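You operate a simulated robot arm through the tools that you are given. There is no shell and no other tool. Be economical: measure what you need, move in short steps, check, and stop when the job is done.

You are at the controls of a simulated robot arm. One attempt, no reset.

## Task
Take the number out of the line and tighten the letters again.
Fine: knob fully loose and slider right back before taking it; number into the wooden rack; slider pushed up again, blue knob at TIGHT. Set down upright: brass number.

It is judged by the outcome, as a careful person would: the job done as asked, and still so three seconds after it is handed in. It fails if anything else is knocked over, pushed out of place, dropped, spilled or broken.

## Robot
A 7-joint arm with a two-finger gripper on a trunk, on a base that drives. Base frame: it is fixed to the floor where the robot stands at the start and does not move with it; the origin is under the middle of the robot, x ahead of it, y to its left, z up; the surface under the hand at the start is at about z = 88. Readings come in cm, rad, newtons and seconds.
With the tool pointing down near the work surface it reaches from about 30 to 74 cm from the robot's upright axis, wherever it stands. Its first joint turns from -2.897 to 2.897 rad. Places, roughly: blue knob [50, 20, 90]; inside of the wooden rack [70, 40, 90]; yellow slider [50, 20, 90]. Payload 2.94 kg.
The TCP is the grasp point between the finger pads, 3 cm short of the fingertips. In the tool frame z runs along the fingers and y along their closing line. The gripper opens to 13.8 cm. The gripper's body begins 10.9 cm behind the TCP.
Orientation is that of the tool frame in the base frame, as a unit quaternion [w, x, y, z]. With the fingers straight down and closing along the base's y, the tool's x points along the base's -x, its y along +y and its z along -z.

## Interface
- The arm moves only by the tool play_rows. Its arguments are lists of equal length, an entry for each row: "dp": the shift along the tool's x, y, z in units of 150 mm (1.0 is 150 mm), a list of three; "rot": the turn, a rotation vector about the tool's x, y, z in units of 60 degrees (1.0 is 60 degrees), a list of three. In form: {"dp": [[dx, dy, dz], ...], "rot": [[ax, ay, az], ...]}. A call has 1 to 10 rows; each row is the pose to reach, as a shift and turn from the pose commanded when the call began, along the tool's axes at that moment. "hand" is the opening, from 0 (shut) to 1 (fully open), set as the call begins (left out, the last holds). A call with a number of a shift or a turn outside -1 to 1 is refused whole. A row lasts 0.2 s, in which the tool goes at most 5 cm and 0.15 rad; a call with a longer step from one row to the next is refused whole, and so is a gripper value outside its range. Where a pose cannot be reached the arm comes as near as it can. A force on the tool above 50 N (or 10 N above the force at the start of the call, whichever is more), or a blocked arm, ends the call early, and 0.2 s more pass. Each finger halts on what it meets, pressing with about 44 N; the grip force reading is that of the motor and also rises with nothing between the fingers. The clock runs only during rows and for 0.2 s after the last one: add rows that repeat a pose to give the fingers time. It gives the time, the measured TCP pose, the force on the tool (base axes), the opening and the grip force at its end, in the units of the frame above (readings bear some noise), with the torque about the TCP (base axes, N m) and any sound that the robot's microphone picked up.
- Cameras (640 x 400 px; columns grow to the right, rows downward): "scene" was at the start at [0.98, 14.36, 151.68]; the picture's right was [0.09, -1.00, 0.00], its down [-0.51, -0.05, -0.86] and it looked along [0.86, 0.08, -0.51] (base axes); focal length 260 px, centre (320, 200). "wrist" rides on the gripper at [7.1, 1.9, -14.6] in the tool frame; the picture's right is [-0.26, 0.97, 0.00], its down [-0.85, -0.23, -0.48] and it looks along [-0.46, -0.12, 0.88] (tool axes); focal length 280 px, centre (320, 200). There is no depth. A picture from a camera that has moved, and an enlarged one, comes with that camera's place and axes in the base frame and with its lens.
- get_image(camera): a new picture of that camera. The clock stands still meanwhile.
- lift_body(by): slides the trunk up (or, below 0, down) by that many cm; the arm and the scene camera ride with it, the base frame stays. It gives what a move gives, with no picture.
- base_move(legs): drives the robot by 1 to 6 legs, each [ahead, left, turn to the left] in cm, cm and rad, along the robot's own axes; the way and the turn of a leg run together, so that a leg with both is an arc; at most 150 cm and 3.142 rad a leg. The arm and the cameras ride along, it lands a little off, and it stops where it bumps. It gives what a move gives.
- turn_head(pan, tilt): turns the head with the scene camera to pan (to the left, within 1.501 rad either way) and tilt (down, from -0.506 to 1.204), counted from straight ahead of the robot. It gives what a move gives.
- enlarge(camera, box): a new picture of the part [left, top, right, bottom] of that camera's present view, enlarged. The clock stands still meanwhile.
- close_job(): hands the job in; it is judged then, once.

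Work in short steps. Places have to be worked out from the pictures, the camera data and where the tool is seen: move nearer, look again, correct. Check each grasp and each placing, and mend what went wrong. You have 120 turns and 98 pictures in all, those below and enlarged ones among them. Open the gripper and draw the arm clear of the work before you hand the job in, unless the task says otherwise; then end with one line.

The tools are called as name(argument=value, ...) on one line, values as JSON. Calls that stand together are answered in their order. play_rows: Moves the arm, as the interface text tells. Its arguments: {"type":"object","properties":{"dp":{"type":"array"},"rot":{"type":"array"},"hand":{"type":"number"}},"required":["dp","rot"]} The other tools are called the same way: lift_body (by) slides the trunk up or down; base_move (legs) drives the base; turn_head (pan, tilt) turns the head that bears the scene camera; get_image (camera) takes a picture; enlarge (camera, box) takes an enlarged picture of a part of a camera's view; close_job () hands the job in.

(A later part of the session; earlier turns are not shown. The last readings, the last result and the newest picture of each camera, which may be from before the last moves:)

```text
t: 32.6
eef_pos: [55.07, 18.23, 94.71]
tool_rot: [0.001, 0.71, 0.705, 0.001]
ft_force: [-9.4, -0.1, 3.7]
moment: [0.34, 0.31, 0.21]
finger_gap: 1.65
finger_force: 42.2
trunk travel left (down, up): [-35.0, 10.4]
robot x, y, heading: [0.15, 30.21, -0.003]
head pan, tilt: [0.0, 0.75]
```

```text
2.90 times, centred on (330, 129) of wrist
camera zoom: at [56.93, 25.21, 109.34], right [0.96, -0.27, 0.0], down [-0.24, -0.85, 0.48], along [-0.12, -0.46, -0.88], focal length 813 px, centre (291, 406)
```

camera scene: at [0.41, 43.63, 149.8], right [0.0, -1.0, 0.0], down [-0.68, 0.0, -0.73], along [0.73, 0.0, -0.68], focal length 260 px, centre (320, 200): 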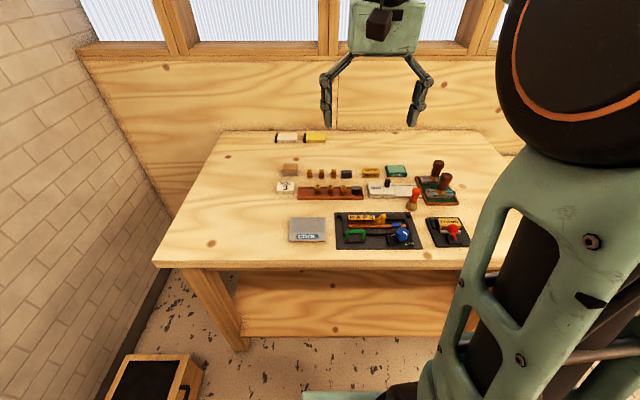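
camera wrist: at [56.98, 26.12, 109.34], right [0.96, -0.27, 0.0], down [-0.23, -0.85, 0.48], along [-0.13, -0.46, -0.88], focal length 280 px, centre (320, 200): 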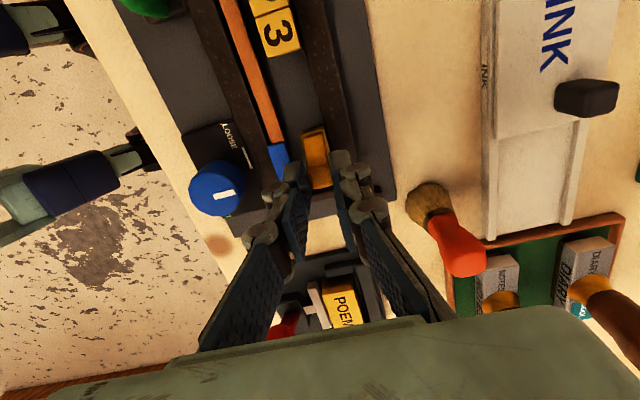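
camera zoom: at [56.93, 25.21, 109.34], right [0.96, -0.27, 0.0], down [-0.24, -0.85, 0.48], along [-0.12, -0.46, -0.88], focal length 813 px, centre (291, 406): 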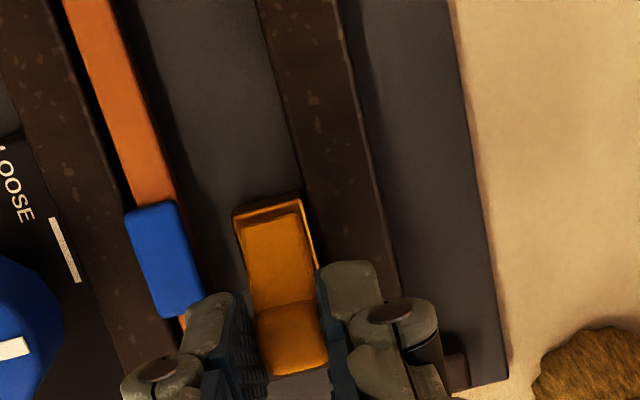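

No stop yet (force unchanged). Continue another 1.5 cm in fine steps.

play_rows(dp=[[-0.015, 0, 0], [-0.03, 0, 0], [-0.045, 0, 0], [-0.06, 0, 0], [-0.075, 0, 0], [-0.09, 0, 0]], rot=[[0, 0, 0], [0, 0, 0], [0, 0, 0], [0, 0, 0], [0, 0, 0], [0, 0, 0]])

get_image(camera="wrist")

```text
t: 34.0
eef_pos: [55.02, 17.82, 94.63]
tool_rot: [-0.002, 0.707, 0.707, 0.001]
ft_force: [-9.0, 29.9, -0.6]
moment: [0.53, 0.14, -0.02]
finger_gap: 1.64
finger_force: 41.9
trunk travel left (down, up): [-35.0, 10.4]
robot x, y, heading: [0.23, 30.27, -0.006]
head pan, tilt: [0.0, 0.75]
```

```text
57 pictures are left
camera wrist: at [56.96, 24.68, 109.37], right [0.97, -0.26, 0.0], down [-0.23, -0.85, 0.47], along [-0.13, -0.46, -0.88], focal length 280 px, centre (320, 200)
```

wrist: 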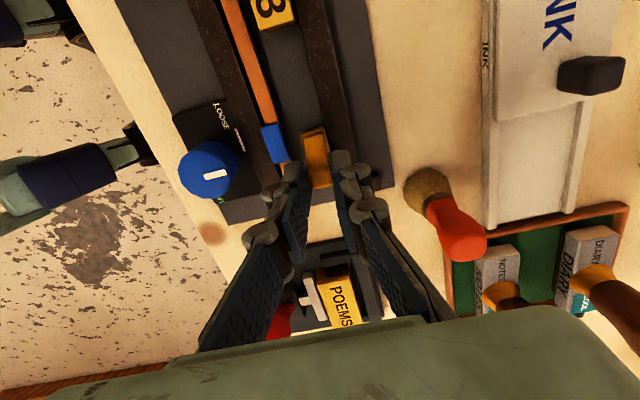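

Stop reached at y ≈ 17.8 (30 N). I relax the push, open, and lift.

play_rows(dp=[[0.025, 0, 0], [0.052, 0, 0], [0.052, 0, 0]], rot=[[0, 0, 0], [0, 0, 0], [0, 0, 0]])

play_rows(dp=[[0, 0, 0], [0, 0, 0], [0, 0, 0], [0, 0, 0], [0, 0, -0.15], [0, 0, -0.35], [0, 0, -0.55], [0, 0, -0.55]], rot=[[0, 0, 0], [0, 0, 0], [0, 0, 0], [0, 0, 0], [0, 0, 0], [0, 0, 0], [0, 0, 0], [0, 0, 0]], hand=0.34)

enlarge(camera="wrist", box=[160, 60, 400, 210])

enlarge(camera="scene", box=[330, 195, 442, 265])

```text
t: 34.8
eef_pos: [55.0, 17.81, 94.65]
tool_rot: [-0.001, 0.708, 0.706, -0.001]
ft_force: [-6.8, 15.9, -6.0]
moment: [1.36, 0.24, 0.21]
finger_gap: 1.64
finger_force: 42.4
trunk travel left (down, up): [-35.0, 10.4]
robot x, y, heading: [0.01, 29.84, -0.007]
head pan, tilt: [0.0, 0.75]
```

```text
t: 36.6
eef_pos: [55.08, 17.78, 102.81]
tool_rot: [0.0, 0.709, 0.705, 0.0]
ft_force: [0.6, 0.1, 0.6]
moment: [-0.01, -0.01, -0.02]
finger_gap: 4.7
finger_force: 0.1
trunk travel left (down, up): [-35.0, 10.4]
robot x, y, heading: [0.15, 30.16, -0.006]
head pan, tilt: [0.0, 0.75]
```

```text
2.67 times, centred on (280, 135) of wrist
camera zoom: at [57.05, 24.65, 117.49], right [0.96, -0.27, 0.0], down [-0.23, -0.85, 0.48], along [-0.13, -0.46, -0.88], focal length 748 px, centre (427, 373)
```

zoom: 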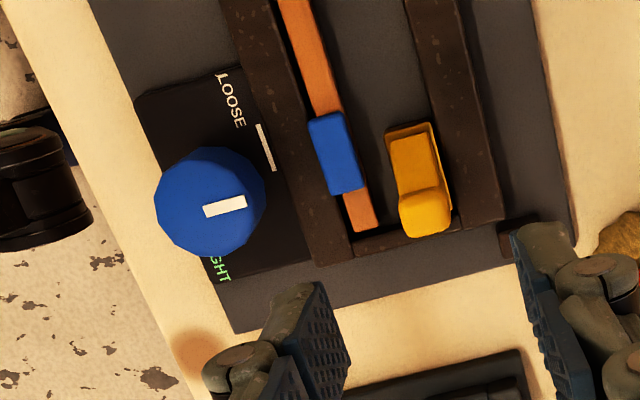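

```text
5.71 times, centred on (386, 230) of scene
camera zoom: at [0.4, 43.62, 149.8], right [0.0, -1.0, 0.0], down [-0.68, 0.0, -0.73], along [0.73, 0.0, -0.68], focal length 1483 px, centre (-57, 29)
```

zoom: 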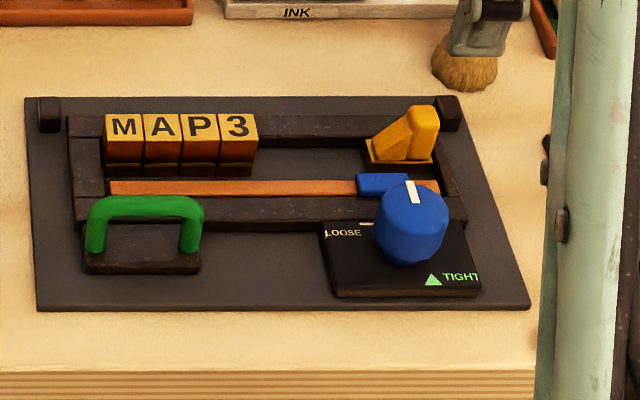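

Slider is fully back and the letters still stand. The knob pointer sits at the edge of the LOOSE bar rather than its middle, so I return to the knob and test whether it turns any farther.

play_rows(dp=[[0.018, -0.06, 0], [0.037, -0.12, 0], [0.055, -0.18, 0], [0.073, -0.24, 0], [0.092, -0.3, 0], [0.11, -0.36, 0], [0.13, -0.42, 0], [0.148, -0.473, 0], [0.148, -0.473, 0.15], [0.148, -0.473, 0.3]], rot=[[0, 0, -0.125], [0, 0, -0.25], [0, 0, -0.375], [0, 0, -0.5], [0, 0, -0.625], [0, 0, -0.75], [0, 0, -0.875], [0, 0, -1], [0, 0, -1], [0, 0, -1]])

enlarge(camera="wrist", box=[200, 100, 460, 262])

```text
t: 38.8
eef_pos: [47.93, 20.05, 98.31]
tool_rot: [0.0, 0.261, 0.965, 0.0]
ft_force: [0.2, -0.2, -0.9]
moment: [-0.02, -0.04, 0.02]
finger_gap: 4.69
finger_force: 0.1
trunk travel left (down, up): [-35.0, 10.4]
robot x, y, heading: [0.08, 30.29, -0.001]
head pan, tilt: [0.0, 0.75]
```

```text
2.46 times, centred on (330, 181) of wrist
camera zoom: at [42.84, 25.11, 113.0], right [0.71, 0.7, 0.0], down [0.62, -0.63, 0.48], along [0.33, -0.34, -0.88], focal length 690 px, centre (295, 247)
```

zoom: 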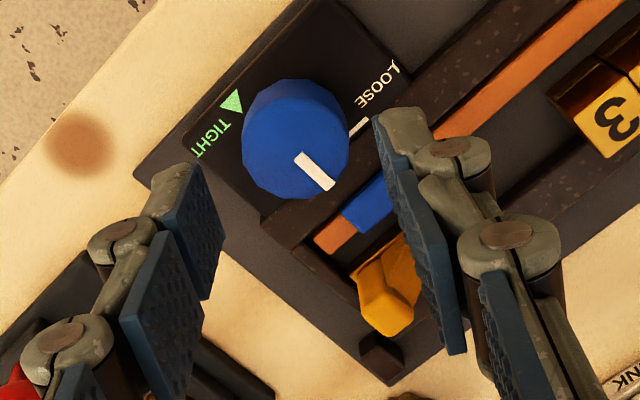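

Centred over the knob. I go down 4.1 cm and close.

play_rows(dp=[[0, 0, 0.13], [0, 0, 0.22], [0, 0, 0.275], [0, 0, 0.275]], rot=[[0, 0, 0], [0, 0, 0], [0, 0, 0], [0, 0, 0]])

play_rows(dp=[[0, 0, 0], [0, 0, 0], [0, 0, 0], [0, 0, 0]], rot=[[0, 0, 0], [0, 0, 0], [0, 0, 0], [0, 0, 0]], hand=0.0)

play_rows(dp=[[0, 0, 0], [0, 0, 0], [0, 0, 0]], rot=[[0, 0, -0.08], [0, 0, -0.16], [0, 0, -0.24]])

enlarge(camera="wrist", box=[200, 100, 460, 262])

```text
t: 39.8
eef_pos: [47.89, 20.15, 94.22]
tool_rot: [-0.001, 0.262, 0.965, 0.0]
ft_force: [0.2, 0.0, -0.1]
moment: [0.03, 0.0, 0.02]
finger_gap: 4.72
finger_force: 0.0
trunk travel left (down, up): [-35.0, 10.4]
robot x, y, heading: [-0.07, 30.32, -0.0]
head pan, tilt: [0.0, 0.75]
```

```text
t: 40.8
eef_pos: [47.93, 20.15, 94.16]
tool_rot: [0.0, 0.261, 0.965, 0.0]
ft_force: [2.4, 3.8, -2.4]
moment: [0.08, -0.15, -0.02]
finger_gap: 3.29
finger_force: 45.2
trunk travel left (down, up): [-35.0, 10.4]
robot x, y, heading: [-0.12, 30.42, -0.002]
head pan, tilt: [0.0, 0.75]
```

```text
t: 41.6
eef_pos: [48.02, 19.95, 94.34]
tool_rot: [0.0, 0.137, 0.991, 0.001]
ft_force: [1.5, 1.4, 1.9]
moment: [0.1, -0.05, -0.65]
finger_gap: 3.26
finger_force: 45.1
trunk travel left (down, up): [-35.0, 10.4]
robot x, y, heading: [-0.18, 30.43, -0.006]
head pan, tilt: [0.0, 0.75]
```

```text
2.46 times, centred on (330, 181) of wrist
camera zoom: at [41.71, 23.63, 108.9], right [0.51, 0.86, 0.0], down [0.75, -0.45, 0.48], along [0.41, -0.25, -0.88], focal length 690 px, centre (295, 247)
```

zoom: 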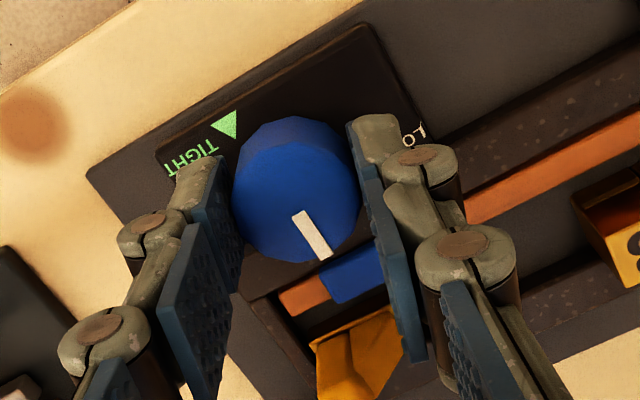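

Immediate torque of 0.65 N m with no motion: the knob really is at its loose stop. I release, rise and turn the fingers back toward closing along x.

play_rows(dp=[[0, 0, 0], [0, 0, 0], [0, 0, 0], [0, 0, -0.2], [0, 0, -0.4], [0, 0, -0.5], [0, 0, -0.5]], rot=[[0, 0, 0], [0, 0, 0], [0, 0, 0], [0, 0, 0], [0, 0, 0], [0, 0, 0.12], [0, 0, 0.24]], hand=0.34)

```text
t: 43.2
eef_pos: [48.06, 19.97, 101.73]
tool_rot: [-0.001, 0.262, 0.965, 0.0]
ft_force: [-0.5, -0.4, -0.1]
moment: [0.0, -0.01, 0.02]
finger_gap: 4.71
finger_force: 0.1
trunk travel left (down, up): [-35.0, 10.4]
robot x, y, heading: [0.41, 30.07, -0.006]
head pan, tilt: [0.0, 0.75]
```

play_rows(dp=[[-0.02, 0.08, 0], [-0.041, 0.16, 0], [-0.062, 0.24, 0], [-0.083, 0.32, 0], [-0.104, 0.4, 0], [-0.125, 0.48, 0], [-0.146, 0.56, 0], [-0.166, 0.64, 0.06], [-0.166, 0.64, 0.13], [-0.166, 0.64, 0.13]], rot=[[0, 0, 0.125], [0, 0, 0.25], [0, 0, 0.375], [0, 0, 0.5], [0, 0, 0.625], [0, 0, 0.75], [0, 0, 0.875], [0, 0, 1], [0, 0, 1], [0, 0, 1]], hand=0.28)

enlarge(camera="wrist", box=[200, 60, 440, 210])

enlarge(camera="scene", box=[330, 195, 442, 265])

```text
t: 45.4
eef_pos: [54.92, 27.11, 99.77]
tool_rot: [0.0, 0.709, 0.705, 0.0]
ft_force: [-0.7, 0.6, 0.3]
moment: [0.01, 0.02, 0.01]
finger_gap: 3.89
finger_force: 0.1
trunk travel left (down, up): [-35.0, 10.4]
robot x, y, heading: [-0.23, 30.23, -0.004]
head pan, tilt: [0.0, 0.75]
```

```text
2.67 times, centred on (320, 135) of wrist
camera zoom: at [56.93, 34.01, 114.48], right [0.96, -0.27, 0.0], down [-0.23, -0.85, 0.48], along [-0.13, -0.46, -0.88], focal length 748 px, centre (320, 373)
```

zoom: 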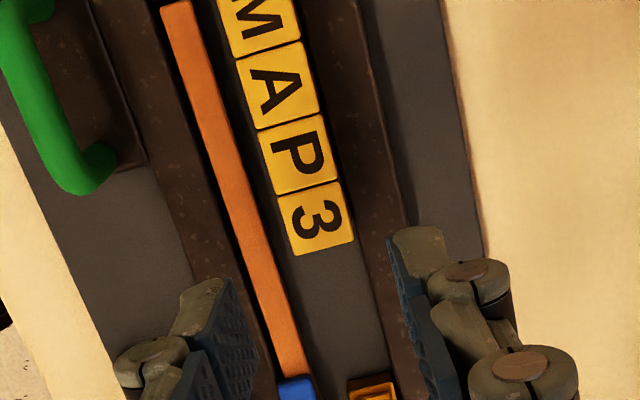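

```text
5.71 times, centred on (386, 230) of scene
camera zoom: at [0.4, 43.62, 149.8], right [0.0, -1.0, 0.0], down [-0.68, 0.0, -0.73], along [0.73, 0.0, -0.68], focal length 1483 px, centre (-57, 29)
```

zoom: 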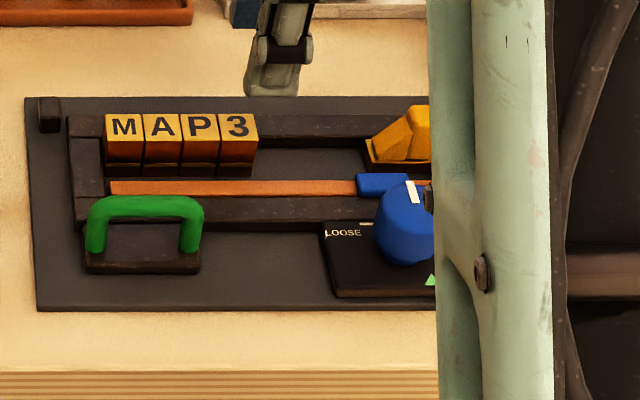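

The 3's top is at about (54.95, 27.55, 92), edges y 26.6–28.5. I descend with pads spanning y ≈ 25.8–28.2, so only the 3 is held.

play_rows(dp=[[-0.006, 0, 0.12], [-0.006, 0, 0.24], [-0.006, 0, 0.32], [-0.006, 0, 0.36], [-0.006, 0, 0.395], [-0.006, 0, 0.395]], rot=[[0, 0, 0], [0, 0, 0], [0, 0, 0], [0, 0, 0], [0, 0, 0], [0, 0, 0]])

enlarge(camera="wrist", box=[220, 60, 440, 198])

enlarge(camera="scene", box=[340, 200, 404, 240])

```text
t: 46.8
eef_pos: [54.93, 27.01, 93.86]
tool_rot: [0.0, 0.709, 0.705, 0.0]
ft_force: [0.9, 0.5, 1.0]
moment: [-0.04, -0.02, -0.01]
finger_gap: 3.85
finger_force: 0.0
trunk travel left (down, up): [-35.0, 10.4]
robot x, y, heading: [0.21, 30.07, -0.002]
head pan, tilt: [0.0, 0.75]
```

```text
2.90 times, centred on (330, 129) of wrist
camera zoom: at [56.96, 33.91, 108.59], right [0.96, -0.27, 0.0], down [-0.23, -0.85, 0.48], along [-0.13, -0.46, -0.88], focal length 813 px, centre (291, 406)
```

zoom: 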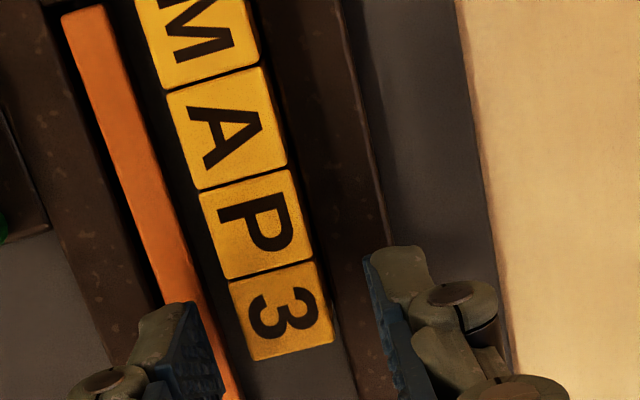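

```text
10.00 times, centred on (372, 220) of scene
camera zoom: at [0.41, 43.62, 149.8], right [0.0, -1.0, 0.0], down [-0.68, 0.0, -0.73], along [0.73, 0.0, -0.68], focal length 2595 px, centre (-200, 0)
```

zoom: 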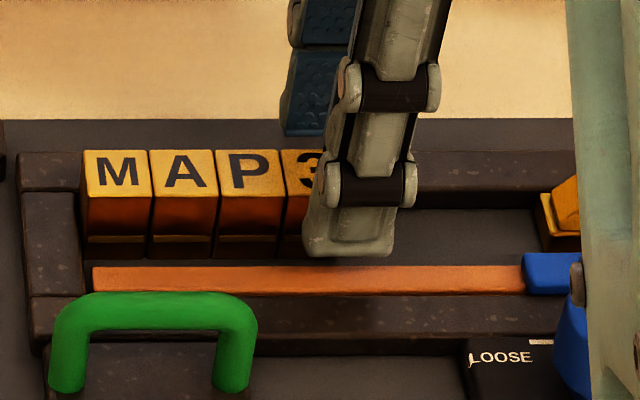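

The near pad is clear of the P. I close on the 3.

play_rows(dp=[[0, 0, 0], [0, 0, 0], [0, 0, 0], [0, 0, 0]], rot=[[0, 0, 0], [0, 0, 0], [0, 0, 0], [0, 0, 0]], hand=0.0)

enlarge(camera="wrist", box=[220, 60, 440, 198])

```text
t: 47.8
eef_pos: [55.02, 27.05, 93.89]
tool_rot: [0.0, 0.708, 0.706, 0.0]
ft_force: [0.1, -0.1, 0.2]
moment: [0.0, 0.01, 0.04]
finger_gap: 1.93
finger_force: 43.8
trunk travel left (down, up): [-35.0, 10.4]
robot x, y, heading: [0.05, 30.09, -0.011]
head pan, tilt: [0.0, 0.75]
```

```text
2.90 times, centred on (330, 129) of wrist
camera zoom: at [56.97, 33.91, 108.58], right [0.96, -0.27, 0.0], down [-0.23, -0.85, 0.48], along [-0.13, -0.46, -0.88], focal length 813 px, centre (291, 406)
```

zoom: 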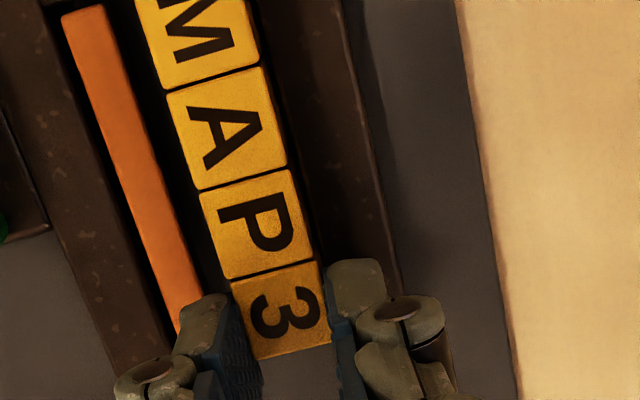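

The 3 is held (1.93 cm) without side load. I draw it 0.5 cm away from the P, then lift straight up.

play_rows(dp=[[-0.018, 0, 0], [-0.035, 0, 0], [-0.035, 0, -0.06], [-0.035, 0, -0.18], [-0.035, 0, -0.34], [-0.035, 0, -0.55], [-0.035, 0, -0.8], [-0.035, 0, -0.8]], rot=[[0, 0, 0], [0, 0, 0], [0, 0, 0], [0, 0, 0], [0, 0, 0], [0, 0, 0], [0, 0, 0], [0, 0, 0]])

get_image(camera="scene")

get_image(camera="wrist")

```text
t: 49.6
eef_pos: [55.02, 26.51, 105.73]
tool_rot: [0.001, 0.709, 0.705, -0.001]
ft_force: [0.3, 0.4, -0.7]
moment: [-0.01, -0.01, -0.03]
finger_gap: 1.91
finger_force: 44.0
trunk travel left (down, up): [-35.0, 10.4]
robot x, y, heading: [0.02, 30.11, -0.003]
head pan, tilt: [0.0, 0.75]
```

```text
47 pictures are left
camera scene: at [0.41, 43.62, 149.8], right [0.0, -1.0, 0.0], down [-0.68, 0.0, -0.73], along [0.73, 0.0, -0.68], focal length 260 px, centre (320, 200)
```

scene: 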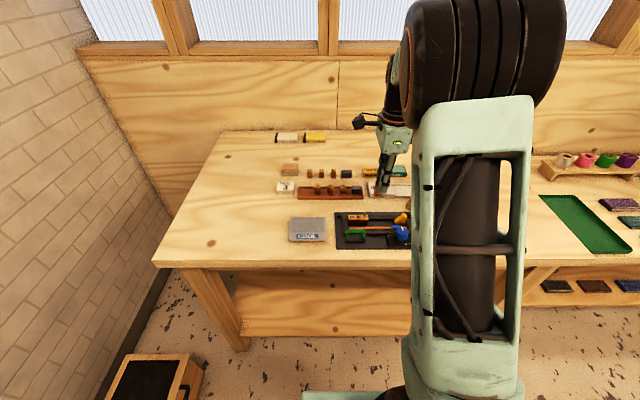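

```text
46 pictures are left
camera wrist: at [57.07, 33.46, 120.42], right [0.96, -0.27, 0.0], down [-0.23, -0.85, 0.48], along [-0.13, -0.46, -0.88], focal length 280 px, centre (320, 200)
```

wrist: 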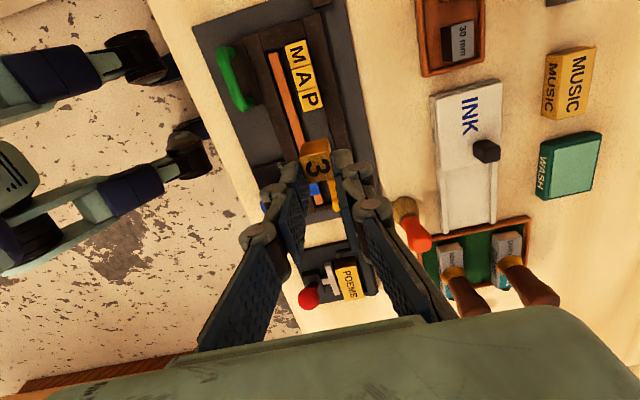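

The 3 is out and M A P stand. The rack's free bay is about (69.3, 48.2), left of the 7; I carry it there high up.

play_rows(dp=[[0.12, 0.08, 0], [0.26, 0.17, 0], [0.4, 0.26, 0], [0.55, 0.36, 0], [0.7, 0.46, 0], [0.8, 0.53, 0], [0.8, 0.53, 0]], rot=[[0, 0, 0], [0, 0, 0], [0, 0, 0], [0, 0, 0], [0, 0, 0], [0, 0, 0], [0, 0, 0]])

play_rows(dp=[[0.1, 0.06, 0], [0.22, 0.14, 0], [0.35, 0.23, 0], [0.5, 0.33, 0], [0.6, 0.39, 0], [0.65, 0.42, 0], [0.65, 0.42, 0]], rot=[[0, 0, 0], [0, 0, 0], [0, 0, 0], [0, 0, 0], [0, 0, 0], [0, 0, 0], [0, 0, 0]])

get_image(camera="wrist")

enlarge(camera="scene", box=[262, 150, 390, 230])

```text
t: 51.2
eef_pos: [62.9, 38.49, 105.86]
tool_rot: [0.0, 0.709, 0.705, 0.001]
ft_force: [0.0, -0.3, -0.9]
moment: [-0.01, 0.03, -0.02]
finger_gap: 1.94
finger_force: 43.6
trunk travel left (down, up): [-35.0, 10.4]
robot x, y, heading: [0.16, 29.78, -0.001]
head pan, tilt: [0.0, 0.75]
```

```text
t: 52.8
eef_pos: [69.26, 48.02, 105.89]
tool_rot: [0.002, 0.709, 0.705, 0.001]
ft_force: [0.0, 0.1, -1.3]
moment: [-0.05, -0.01, 0.01]
finger_gap: 1.93
finger_force: 44.0
out of reach, approached as far as the arm can: row 6
trunk travel left (down, up): [-35.0, 10.4]
robot x, y, heading: [-0.37, 30.26, -0.004]
head pan, tilt: [0.0, 0.75]
```

```text
45 pictures are left
camera wrist: at [71.15, 54.98, 120.59], right [0.96, -0.27, 0.0], down [-0.24, -0.85, 0.47], along [-0.12, -0.46, -0.88], focal length 280 px, centre (320, 200)
```

wrist: 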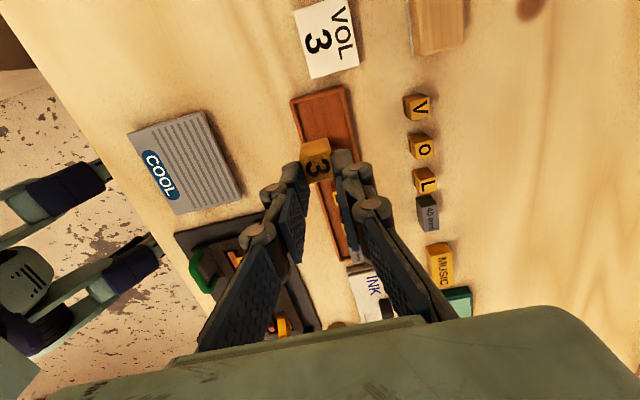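

```text
5.00 times, centred on (326, 190) of scene
camera zoom: at [0.43, 43.62, 149.8], right [0.0, -1.0, 0.0], down [-0.68, 0.0, -0.73], along [0.73, 0.0, -0.68], focal length 1298 px, centre (290, 250)
```

zoom: 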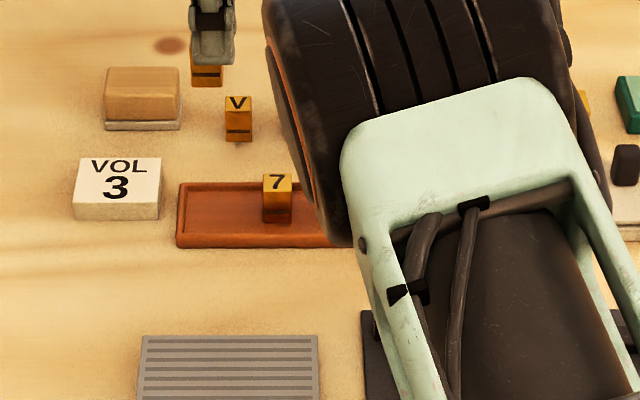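

That is at the reach limit. I drive a bit ahead and left (clear of the table edge) so the bay is comfortably reachable.

base_move(legs=[[5, 12, 0]])

```text
t: 54.5
eef_pos: [74.2, 60.31, 105.79]
tool_rot: [0.002, 0.708, 0.706, 0.001]
ft_force: [0.2, -0.9, -0.9]
moment: [0.0, 0.04, -0.01]
finger_gap: 1.94
finger_force: 44.3
trunk travel left (down, up): [-35.0, 10.4]
robot x, y, heading: [5.17, 42.1, -0.005]
head pan, tilt: [0.0, 0.75]
```

play_rows(dp=[[-0.14, -0.05, 0], [-0.32, -0.11, 0], [-0.5, -0.17, 0], [-0.68, -0.23, 0], [-0.8, -0.27, 0], [-0.84, -0.28, 0.1], [-0.84, -0.28, 0.25], [-0.84, -0.28, 0.4], [-0.84, -0.28, 0.4]], rot=[[0, 0, 0], [0, 0, 0], [0, 0, 0], [0, 0, 0], [0, 0, 0], [0, 0, 0], [0, 0, 0], [0, 0, 0], [0, 0, 0]])

enlarge(camera="wrist", box=[200, 50, 440, 200])

get_image(camera="scene")

```text
t: 56.5
eef_pos: [70.06, 47.75, 99.9]
tool_rot: [0.001, 0.708, 0.706, 0.001]
ft_force: [0.3, 0.8, -1.0]
moment: [-0.02, -0.03, 0.0]
finger_gap: 1.95
finger_force: 43.9
trunk travel left (down, up): [-35.0, 10.4]
robot x, y, heading: [5.43, 42.24, -0.006]
head pan, tilt: [0.0, 0.75]
```

```text
2.67 times, centred on (320, 125) of wrist
camera zoom: at [71.97, 54.61, 114.65], right [0.96, -0.26, 0.0], down [-0.23, -0.85, 0.47], along [-0.12, -0.46, -0.88], focal length 748 px, centre (320, 400)
```

zoom: 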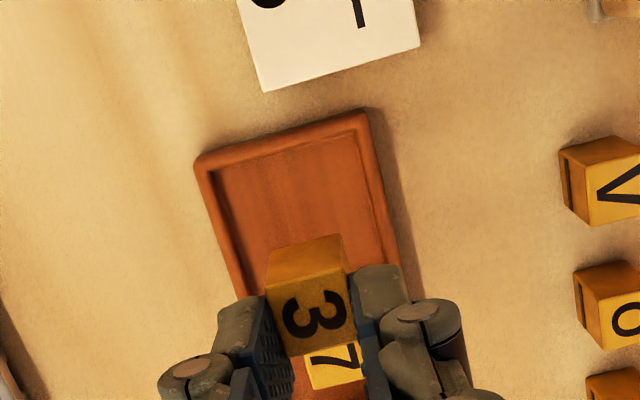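

```text
42 pictures are left
camera scene: at [5.44, 55.68, 149.8], right [0.0, -1.0, 0.0], down [-0.68, 0.0, -0.73], along [0.73, 0.0, -0.68], focal length 260 px, centre (320, 200)
```

scene: 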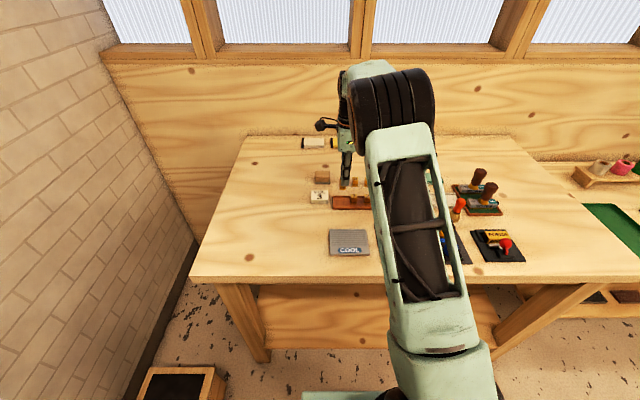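

Rack centre is x ≈ 69.8, left inner end y ≈ 50.7, 7 at y ≈ 43.9: the bay is clear. I lower to just above the floor of the rack.

play_rows(dp=[[0, -0.014, 0.12], [0, -0.014, 0.24], [0, -0.014, 0.33], [0, -0.014, 0.38], [0, -0.014, 0.38]], rot=[[0, 0, 0], [0, 0, 0], [0, 0, 0], [0, 0, 0], [0, 0, 0]])

enlarge(camera="scene", box=[310, 170, 390, 220])

enlarge(camera="wrist", box=[220, 60, 420, 185])

```text
t: 57.7
eef_pos: [69.83, 47.84, 94.12]
tool_rot: [0.001, 0.707, 0.707, 0.002]
ft_force: [-0.2, 0.2, -0.9]
moment: [-0.04, 0.01, 0.01]
finger_gap: 1.91
finger_force: 44.3
trunk travel left (down, up): [-35.0, 10.4]
robot x, y, heading: [4.63, 42.14, 0.0]
head pan, tilt: [0.0, 0.75]
```

```text
8.00 times, centred on (350, 195) of scene
camera zoom: at [5.43, 55.68, 149.8], right [0.0, -1.0, 0.0], down [-0.68, 0.0, -0.73], along [0.73, 0.0, -0.68], focal length 2076 px, centre (80, 240)
```

zoom: 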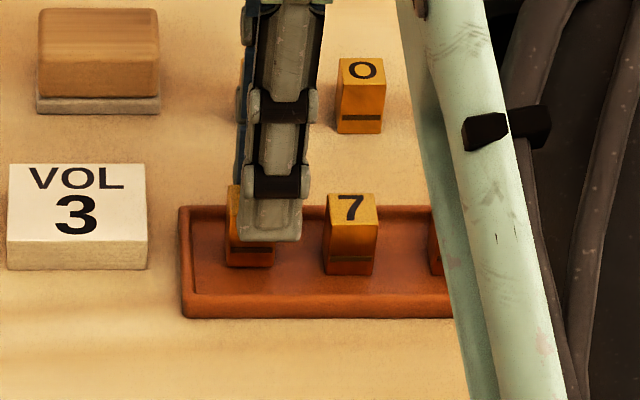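

```text
3.20 times, centred on (320, 122) of wrist
camera zoom: at [71.72, 54.7, 108.92], right [0.96, -0.26, 0.0], down [-0.23, -0.85, 0.47], along [-0.12, -0.46, -0.88], focal length 897 px, centre (320, 448)
```

zoom: 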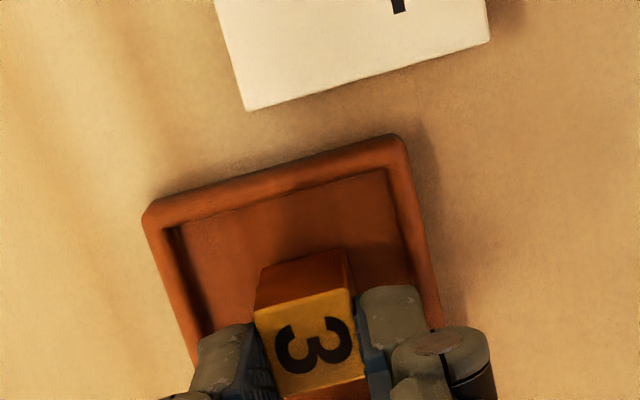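

The 3's foot is ~0.4 cm above the level of the 7's foot. I lower in fine steps and watch the vertical force.

play_rows(dp=[[0, 0, 0.008], [0, 0, 0.016], [0, 0, 0.022], [0, 0, 0.022]], rot=[[0, 0, 0], [0, 0, 0], [0, 0, 0], [0, 0, 0]])

enlarge(camera="scene", box=[325, 180, 373, 210])

```text
t: 58.7
eef_pos: [69.77, 47.7, 93.91]
tool_rot: [0.002, 0.708, 0.706, 0.001]
ft_force: [0.2, -0.3, -0.1]
moment: [-0.01, 0.01, -0.01]
finger_gap: 1.92
finger_force: 44.3
trunk travel left (down, up): [-35.0, 10.4]
robot x, y, heading: [5.22, 41.82, 0.001]
head pan, tilt: [0.0, 0.75]
```

```text
13.33 times, centred on (349, 195) of scene
camera zoom: at [5.43, 55.68, 149.8], right [0.0, -1.0, 0.0], down [-0.68, 0.0, -0.73], along [0.73, 0.0, -0.68], focal length 3460 px, centre (-67, 267)
```

zoom: 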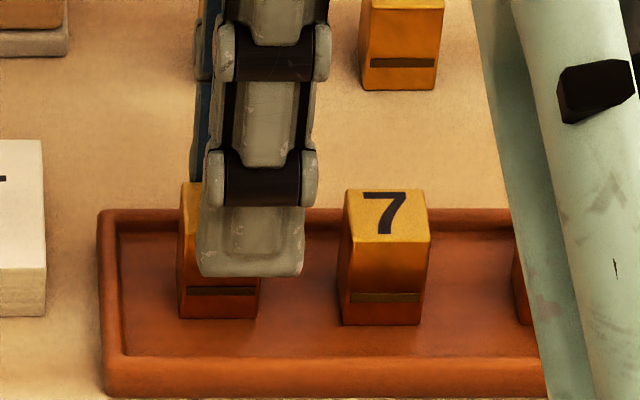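

Still about 0.2 cm to go; continuing in 0.1 cm steps.

play_rows(dp=[[0, 0, 0.007], [0, 0, 0.013], [0, 0, 0.013]], rot=[[0, 0, 0], [0, 0, 0], [0, 0, 0]])

play_rows(dp=[[0, 0, 0.006], [0, 0, 0.006]], rot=[[0, 0, 0], [0, 0, 0]])

```text
t: 59.5
eef_pos: [69.88, 47.69, 93.93]
tool_rot: [0.002, 0.708, 0.706, 0.003]
ft_force: [2.5, 1.1, 12.4]
moment: [0.15, 0.0, -0.03]
finger_gap: 1.94
finger_force: 44.1
trunk travel left (down, up): [-35.0, 10.4]
robot x, y, heading: [5.59, 42.24, -0.001]
head pan, tilt: [0.0, 0.75]
```

```text
t: 60.1
eef_pos: [69.86, 47.8, 93.78]
tool_rot: [0.002, 0.708, 0.706, 0.003]
ft_force: [4.3, 1.4, 21.3]
moment: [0.15, -0.08, -0.04]
finger_gap: 1.9
finger_force: 43.8
trunk travel left (down, up): [-35.0, 10.4]
robot x, y, heading: [5.32, 42.35, -0.002]
head pan, tilt: [0.0, 0.75]
```

The 3 stands on the rack floor (21 N up). I relax slightly, open a little, then rise.

play_rows(dp=[[0, 0, -0.01], [0, 0, -0.01]], rot=[[0, 0, 0], [0, 0, 0]])

play_rows(dp=[[0, 0, 0], [0, 0, 0], [0, 0, 0], [0, 0, -0.06], [0, 0, -0.18], [0, 0, -0.4], [0, 0, -0.7], [0, 0, -0.7]], rot=[[0, 0, 0], [0, 0, 0], [0, 0, 0], [0, 0, 0], [0, 0, 0], [0, 0, 0], [0, 0, 0], [0, 0, 0]], hand=0.25)

enlarge(camera="scene", box=[310, 170, 390, 220])

get_image(camera="wrist")

```text
t: 60.7
eef_pos: [69.86, 47.67, 93.83]
tool_rot: [0.002, 0.707, 0.707, 0.003]
ft_force: [6.2, 0.9, 17.3]
moment: [0.14, -0.22, -0.02]
finger_gap: 1.9
finger_force: 44.2
trunk travel left (down, up): [-35.0, 10.4]
robot x, y, heading: [5.31, 42.39, -0.005]
head pan, tilt: [0.0, 0.75]
```

```text
t: 62.5
eef_pos: [69.79, 47.43, 104.2]
tool_rot: [0.002, 0.708, 0.707, 0.0]
ft_force: [0.2, 0.9, 0.3]
moment: [-0.04, 0.04, 0.01]
finger_gap: 3.45
finger_force: 0.1
trunk travel left (down, up): [-35.0, 10.4]
robot x, y, heading: [5.48, 41.79, 0.001]
head pan, tilt: [0.0, 0.75]
```

```text
8.00 times, centred on (350, 195) of scene
camera zoom: at [5.42, 55.68, 149.8], right [0.0, -1.0, 0.0], down [-0.68, 0.0, -0.73], along [0.73, 0.0, -0.68], focal length 2076 px, centre (80, 240)
```

zoom: 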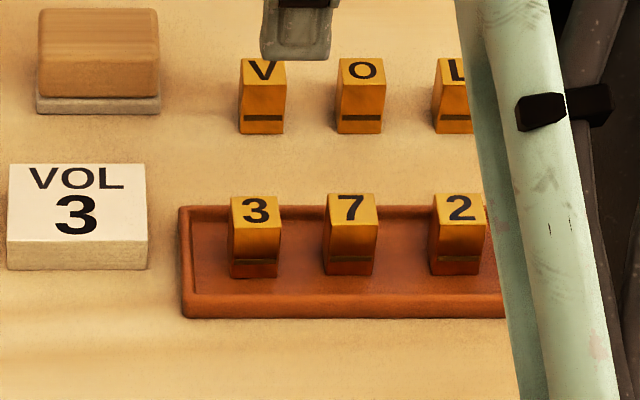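

```text
37 pictures are left
camera wrist: at [71.77, 54.39, 118.96], right [0.96, -0.26, 0.0], down [-0.23, -0.85, 0.47], along [-0.12, -0.46, -0.88], focal length 280 px, centre (320, 200)
```

wrist: 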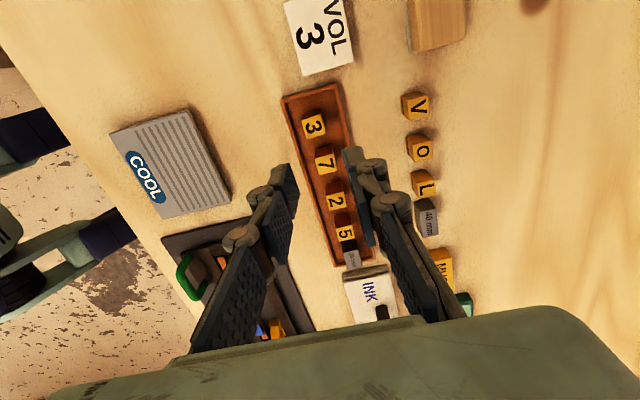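

The 3 stands upright in the rack beside the 7. Next I fly back to the slider.

play_rows(dp=[[-0.15, -0.075, 0], [-0.35, -0.175, 0], [-0.55, -0.275, 0], [-0.75, -0.375, 0], [-0.92, -0.46, 0], [-0.99, -0.493, 0], [-0.99, -0.493, 0]], rot=[[0, 0, 0], [0, 0, 0], [0, 0, 0], [0, 0, 0], [0, 0, 0], [0, 0, 0], [0, 0, 0]], hand=0.34)

play_rows(dp=[[-0.15, -0.075, 0], [-0.35, -0.175, 0], [-0.55, -0.275, 0], [-0.75, -0.375, 0], [-0.92, -0.46, 0], [-0.98, -0.493, 0.1], [-0.98, -0.493, 0.2], [-0.98, -0.493, 0.2]], rot=[[0, 0, 0], [0, 0, 0], [0, 0, 0], [0, 0, 0], [0, 0, 0], [0, 0, 0], [0, 0, 0], [0, 0, 0]])

enlarge(camera="wrist", box=[160, 40, 440, 215])

```text
t: 64.1
eef_pos: [62.39, 32.83, 104.3]
tool_rot: [0.001, 0.708, 0.706, 0.002]
ft_force: [0.3, 0.0, -0.5]
moment: [0.03, 0.01, -0.01]
finger_gap: 4.68
finger_force: 0.1
trunk travel left (down, up): [-35.0, 10.4]
robot x, y, heading: [5.45, 41.66, -0.003]
head pan, tilt: [0.0, 0.75]
```

```text
t: 65.9
eef_pos: [54.85, 18.11, 101.15]
tool_rot: [0.001, 0.708, 0.706, 0.001]
ft_force: [-0.3, 0.5, 0.1]
moment: [-0.04, -0.02, 0.0]
finger_gap: 4.72
finger_force: 0.0
trunk travel left (down, up): [-35.0, 10.4]
robot x, y, heading: [5.02, 42.29, -0.005]
head pan, tilt: [0.0, 0.75]
```

```text
2.29 times, centred on (300, 128) of wrist
camera zoom: at [56.82, 25.07, 115.94], right [0.96, -0.26, 0.0], down [-0.23, -0.85, 0.47], along [-0.12, -0.46, -0.88], focal length 641 px, centre (366, 366)
```

zoom: 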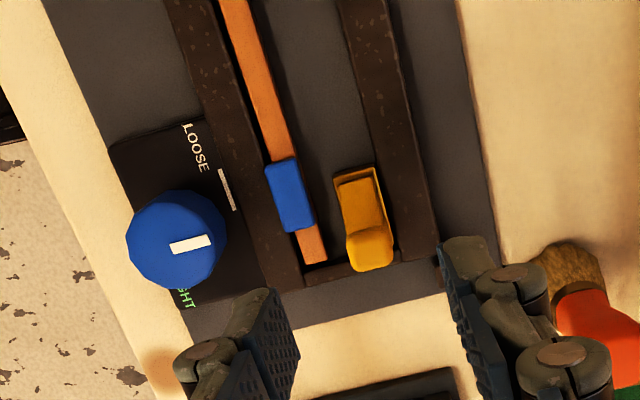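

Post at (55.1, 17.75). I descend onto it and grip.

play_rows(dp=[[-0.02, 0.013, 0.15], [-0.02, 0.013, 0.3], [-0.02, 0.013, 0.4], [-0.02, 0.013, 0.44], [-0.02, 0.013, 0.44]], rot=[[0, 0, 0], [0, 0, 0], [0, 0, 0], [0, 0, 0], [0, 0, 0]])

play_rows(dp=[[0, 0, 0], [0, 0, 0], [0, 0, 0], [0, 0, 0], [0, 0, 0]], rot=[[0, 0, 0], [0, 0, 0], [0, 0, 0], [0, 0, 0], [0, 0, 0]], hand=0.0)

get_image(camera="wrist")

```text
t: 67.1
eef_pos: [55.18, 18.01, 94.57]
tool_rot: [0.001, 0.708, 0.706, 0.002]
ft_force: [-0.2, -0.7, 0.7]
moment: [0.0, -0.02, -0.03]
finger_gap: 4.69
finger_force: 0.1
trunk travel left (down, up): [-35.0, 10.4]
robot x, y, heading: [5.07, 42.14, -0.001]
head pan, tilt: [0.0, 0.75]
```

```text
t: 68.3
eef_pos: [55.0, 17.99, 94.46]
tool_rot: [0.0, 0.707, 0.707, 0.001]
ft_force: [-14.5, 1.6, -6.2]
moment: [-0.04, 0.59, 0.05]
finger_gap: 1.65
finger_force: 42.5
trunk travel left (down, up): [-35.0, 10.4]
robot x, y, heading: [5.24, 42.07, -0.004]
head pan, tilt: [0.0, 0.75]
```

```text
35 pictures are left
camera wrist: at [56.95, 24.92, 109.18], right [0.96, -0.26, 0.0], down [-0.23, -0.85, 0.47], along [-0.13, -0.46, -0.88], focal length 280 px, centre (320, 200)
```

wrist: 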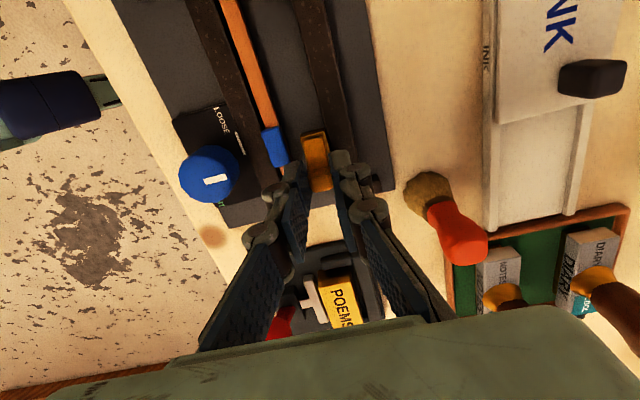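

Gripped. I push the slider up (+y) 7.2 cm first, then finely until it meets the P.

play_rows(dp=[[0.04, -0.008, 0], [0.09, -0.008, 0], [0.14, -0.008, 0], [0.19, -0.008, 0], [0.24, -0.008, 0], [0.29, -0.008, 0], [0.34, -0.008, 0], [0.39, -0.008, 0], [0.44, -0.008, 0], [0.48, -0.008, 0]], rot=[[0, 0, 0], [0, 0, 0], [0, 0, 0], [0, 0, 0], [0, 0, 0], [0, 0, 0], [0, 0, 0], [0, 0, 0], [0, 0, 0], [0, 0, 0]])

enlarge(camera="wrist", box=[220, 20, 440, 198])

```text
t: 70.5
eef_pos: [54.99, 25.12, 94.47]
tool_rot: [0.001, 0.708, 0.707, 0.001]
ft_force: [-9.4, -0.4, -7.0]
moment: [-0.12, 0.32, -0.05]
finger_gap: 1.66
finger_force: 41.9
trunk travel left (down, up): [-35.0, 10.4]
robot x, y, heading: [4.53, 42.31, -0.0]
head pan, tilt: [0.0, 0.75]
```

```text
2.25 times, centred on (330, 109) of wrist
camera zoom: at [56.92, 32.04, 109.23], right [0.96, -0.26, 0.0], down [-0.23, -0.85, 0.47], along [-0.12, -0.46, -0.88], focal length 630 px, centre (298, 404)
```

zoom: 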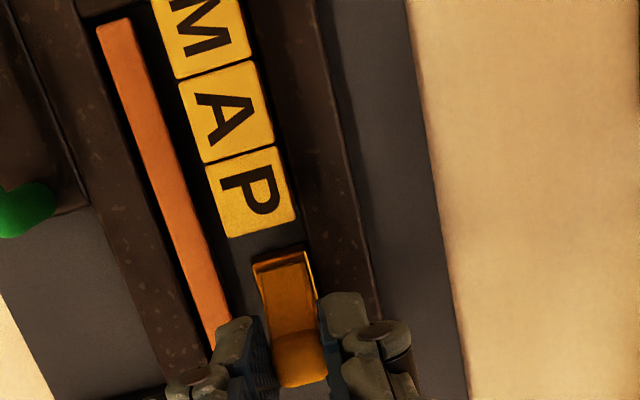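

About 1 cm of gap left. Fine steps now.

play_rows(dp=[[0.014, 0, 0], [0.028, 0, 0], [0.042, 0, 0], [0.056, 0, 0], [0.056, 0, 0]], rot=[[0, 0, 0], [0, 0, 0], [0, 0, 0], [0, 0, 0], [0, 0, 0]])

play_rows(dp=[[0.01, 0, 0], [0.02, 0, 0], [0.02, 0, 0]], rot=[[0, 0, 0], [0, 0, 0], [0, 0, 0]])

enlarge(camera="wrist", box=[220, 20, 440, 198])

```text
t: 71.7
eef_pos: [54.98, 25.82, 94.55]
tool_rot: [0.001, 0.708, 0.706, 0.002]
ft_force: [-7.5, 0.2, -10.8]
moment: [-0.21, 0.3, 0.01]
finger_gap: 1.68
finger_force: 42.4
trunk travel left (down, up): [-35.0, 10.4]
robot x, y, heading: [5.07, 42.76, 0.002]
head pan, tilt: [0.0, 0.75]
```

```text
t: 72.5
eef_pos: [55.0, 26.23, 94.51]
tool_rot: [-0.001, 0.708, 0.706, 0.0]
ft_force: [-5.1, -1.3, -11.9]
moment: [-0.16, 0.27, 0.02]
finger_gap: 1.64
finger_force: 42.3
trunk travel left (down, up): [-35.0, 10.4]
robot x, y, heading: [4.89, 42.12, -0.006]
head pan, tilt: [0.0, 0.75]
```

```text
2.25 times, centred on (330, 109) of wrist
camera zoom: at [56.94, 33.11, 109.24], right [0.96, -0.26, 0.0], down [-0.23, -0.85, 0.47], along [-0.12, -0.46, -0.88], focal length 630 px, centre (298, 404)
```

zoom: 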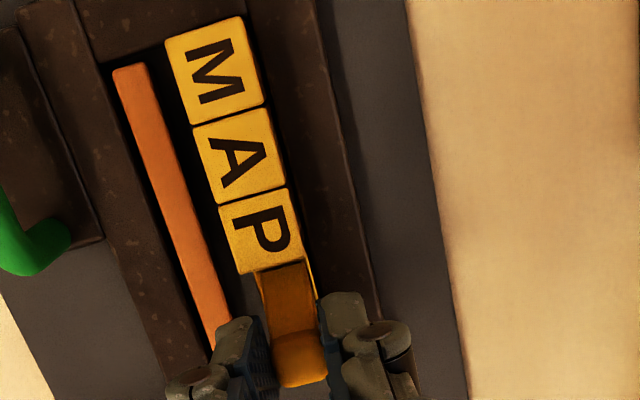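

Practically touching. I press a few mm more until a y-force appears.

play_rows(dp=[[0.007, 0, 0], [0.014, 0, 0], [0.014, 0, 0]], rot=[[0, 0, 0], [0, 0, 0], [0, 0, 0]])

play_rows(dp=[[0.007, 0, 0], [0.014, 0, 0], [0.014, 0, 0]], rot=[[0, 0, 0], [0, 0, 0], [0, 0, 0]])

enlarge(camera="wrist", box=[220, 20, 440, 198])

```text
t: 73.3
eef_pos: [55.0, 26.39, 94.6]
tool_rot: [-0.001, 0.708, 0.706, 0.001]
ft_force: [-6.1, -1.6, -11.7]
moment: [0.0, 0.28, -0.01]
finger_gap: 1.67
finger_force: 41.9
trunk travel left (down, up): [-35.0, 10.4]
robot x, y, heading: [5.27, 42.28, 0.0]
head pan, tilt: [0.0, 0.75]
```

```text
t: 74.1
eef_pos: [54.96, 26.47, 94.6]
tool_rot: [0.0, 0.708, 0.706, 0.002]
ft_force: [-5.2, -3.7, -9.5]
moment: [0.16, 0.21, 0.02]
finger_gap: 1.64
finger_force: 41.8
trunk travel left (down, up): [-35.0, 10.4]
robot x, y, heading: [5.17, 42.23, 0.001]
head pan, tilt: [0.0, 0.75]
```

```text
2.25 times, centred on (330, 109) of wrist
camera zoom: at [56.94, 33.42, 109.23], right [0.96, -0.26, 0.0], down [-0.23, -0.85, 0.47], along [-0.12, -0.46, -0.88], focal length 630 px, centre (298, 404)
```

zoom: 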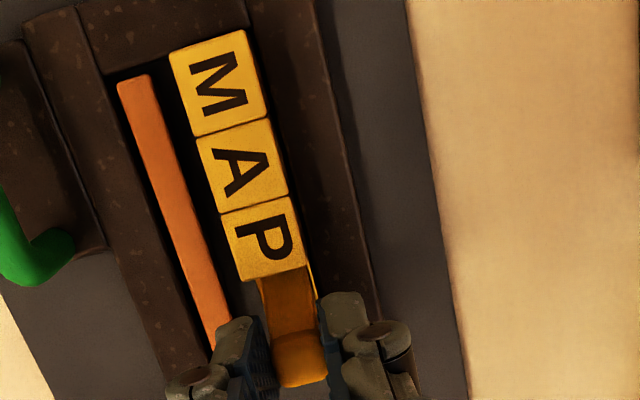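

Contact is starting (−3.7 N). A few mm more to close the small gaps in the line.

play_rows(dp=[[0.007, 0, 0], [0.014, 0, 0], [0.014, 0, 0]], rot=[[0, 0, 0], [0, 0, 0], [0, 0, 0]])

play_rows(dp=[[0.007, 0, 0], [0.014, 0, 0], [0.014, 0, 0]], rot=[[0, 0, 0], [0, 0, 0], [0, 0, 0]])

enlarge(camera="wrist", box=[220, 20, 440, 198])

```text
t: 74.9
eef_pos: [54.93, 26.51, 94.48]
tool_rot: [0.002, 0.708, 0.706, 0.001]
ft_force: [-5.5, -12.0, -13.9]
moment: [-0.22, 0.23, 0.07]
finger_gap: 1.66
finger_force: 41.9
trunk travel left (down, up): [-35.0, 10.4]
robot x, y, heading: [5.1, 41.51, 0.0]
head pan, tilt: [0.0, 0.75]
```

```text
t: 75.7
eef_pos: [54.93, 26.65, 94.5]
tool_rot: [0.001, 0.708, 0.706, 0.0]
ft_force: [-5.8, -23.6, -13.6]
moment: [-0.29, 0.25, 0.08]
finger_gap: 1.66
finger_force: 42.2
trunk travel left (down, up): [-35.0, 10.4]
robot x, y, heading: [4.94, 41.67, -0.001]
head pan, tilt: [0.0, 0.75]
```

```text
2.25 times, centred on (330, 109) of wrist
camera zoom: at [56.96, 33.52, 109.23], right [0.96, -0.27, 0.0], down [-0.23, -0.85, 0.48], along [-0.12, -0.46, -0.88], focal length 630 px, centre (298, 404)
```

zoom: 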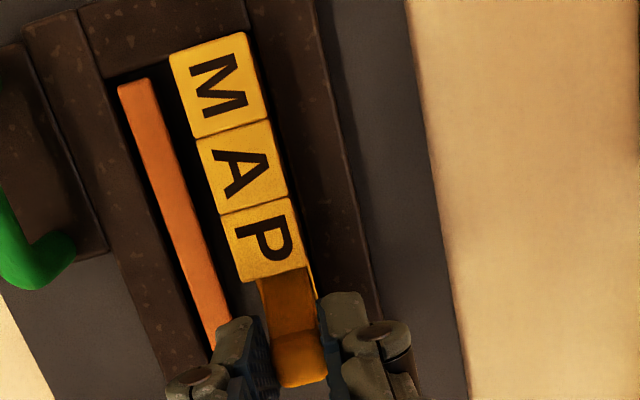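

The line is closed up solid (24 N). I relax most of the push, open and lift.

play_rows(dp=[[-0.008, 0, 0], [-0.016, 0, 0], [-0.016, 0, 0]], rot=[[0, 0, 0], [0, 0, 0], [0, 0, 0]])

play_rows(dp=[[0, 0, 0], [0, 0, 0], [0, 0, 0], [0, 0, 0], [0, 0, -0.15], [0, 0, -0.35], [0, 0, -0.55], [0, 0, -0.55]], rot=[[0, 0, 0], [0, 0, 0], [0, 0, 0], [0, 0, 0], [0, 0, 0], [0, 0, 0], [0, 0, 0], [0, 0, 0]], hand=0.34)

enlarge(camera="wrist", box=[200, 40, 440, 190])

```text
t: 76.5
eef_pos: [55.02, 26.51, 94.61]
tool_rot: [0.0, 0.708, 0.707, 0.001]
ft_force: [-7.5, -16.4, -12.1]
moment: [-1.11, 0.34, 0.06]
finger_gap: 1.67
finger_force: 42.2
trunk travel left (down, up): [-35.0, 10.4]
robot x, y, heading: [5.19, 42.2, -0.003]
head pan, tilt: [0.0, 0.75]
```

```text
t: 78.3
eef_pos: [54.82, 26.79, 102.69]
tool_rot: [0.001, 0.708, 0.706, 0.001]
ft_force: [-0.3, 0.8, -0.5]
moment: [0.01, 0.01, 0.02]
finger_gap: 4.7
finger_force: 0.0
trunk travel left (down, up): [-35.0, 10.4]
robot x, y, heading: [4.76, 42.07, 0.001]
head pan, tilt: [0.0, 0.75]
```

```text
2.67 times, centred on (320, 115) of wrist
camera zoom: at [56.74, 33.71, 117.43], right [0.96, -0.26, 0.0], down [-0.23, -0.85, 0.47], along [-0.12, -0.46, -0.88], focal length 748 px, centre (320, 427)
```

zoom: 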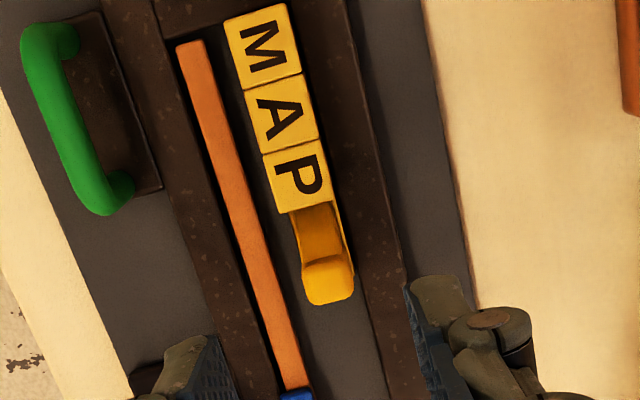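

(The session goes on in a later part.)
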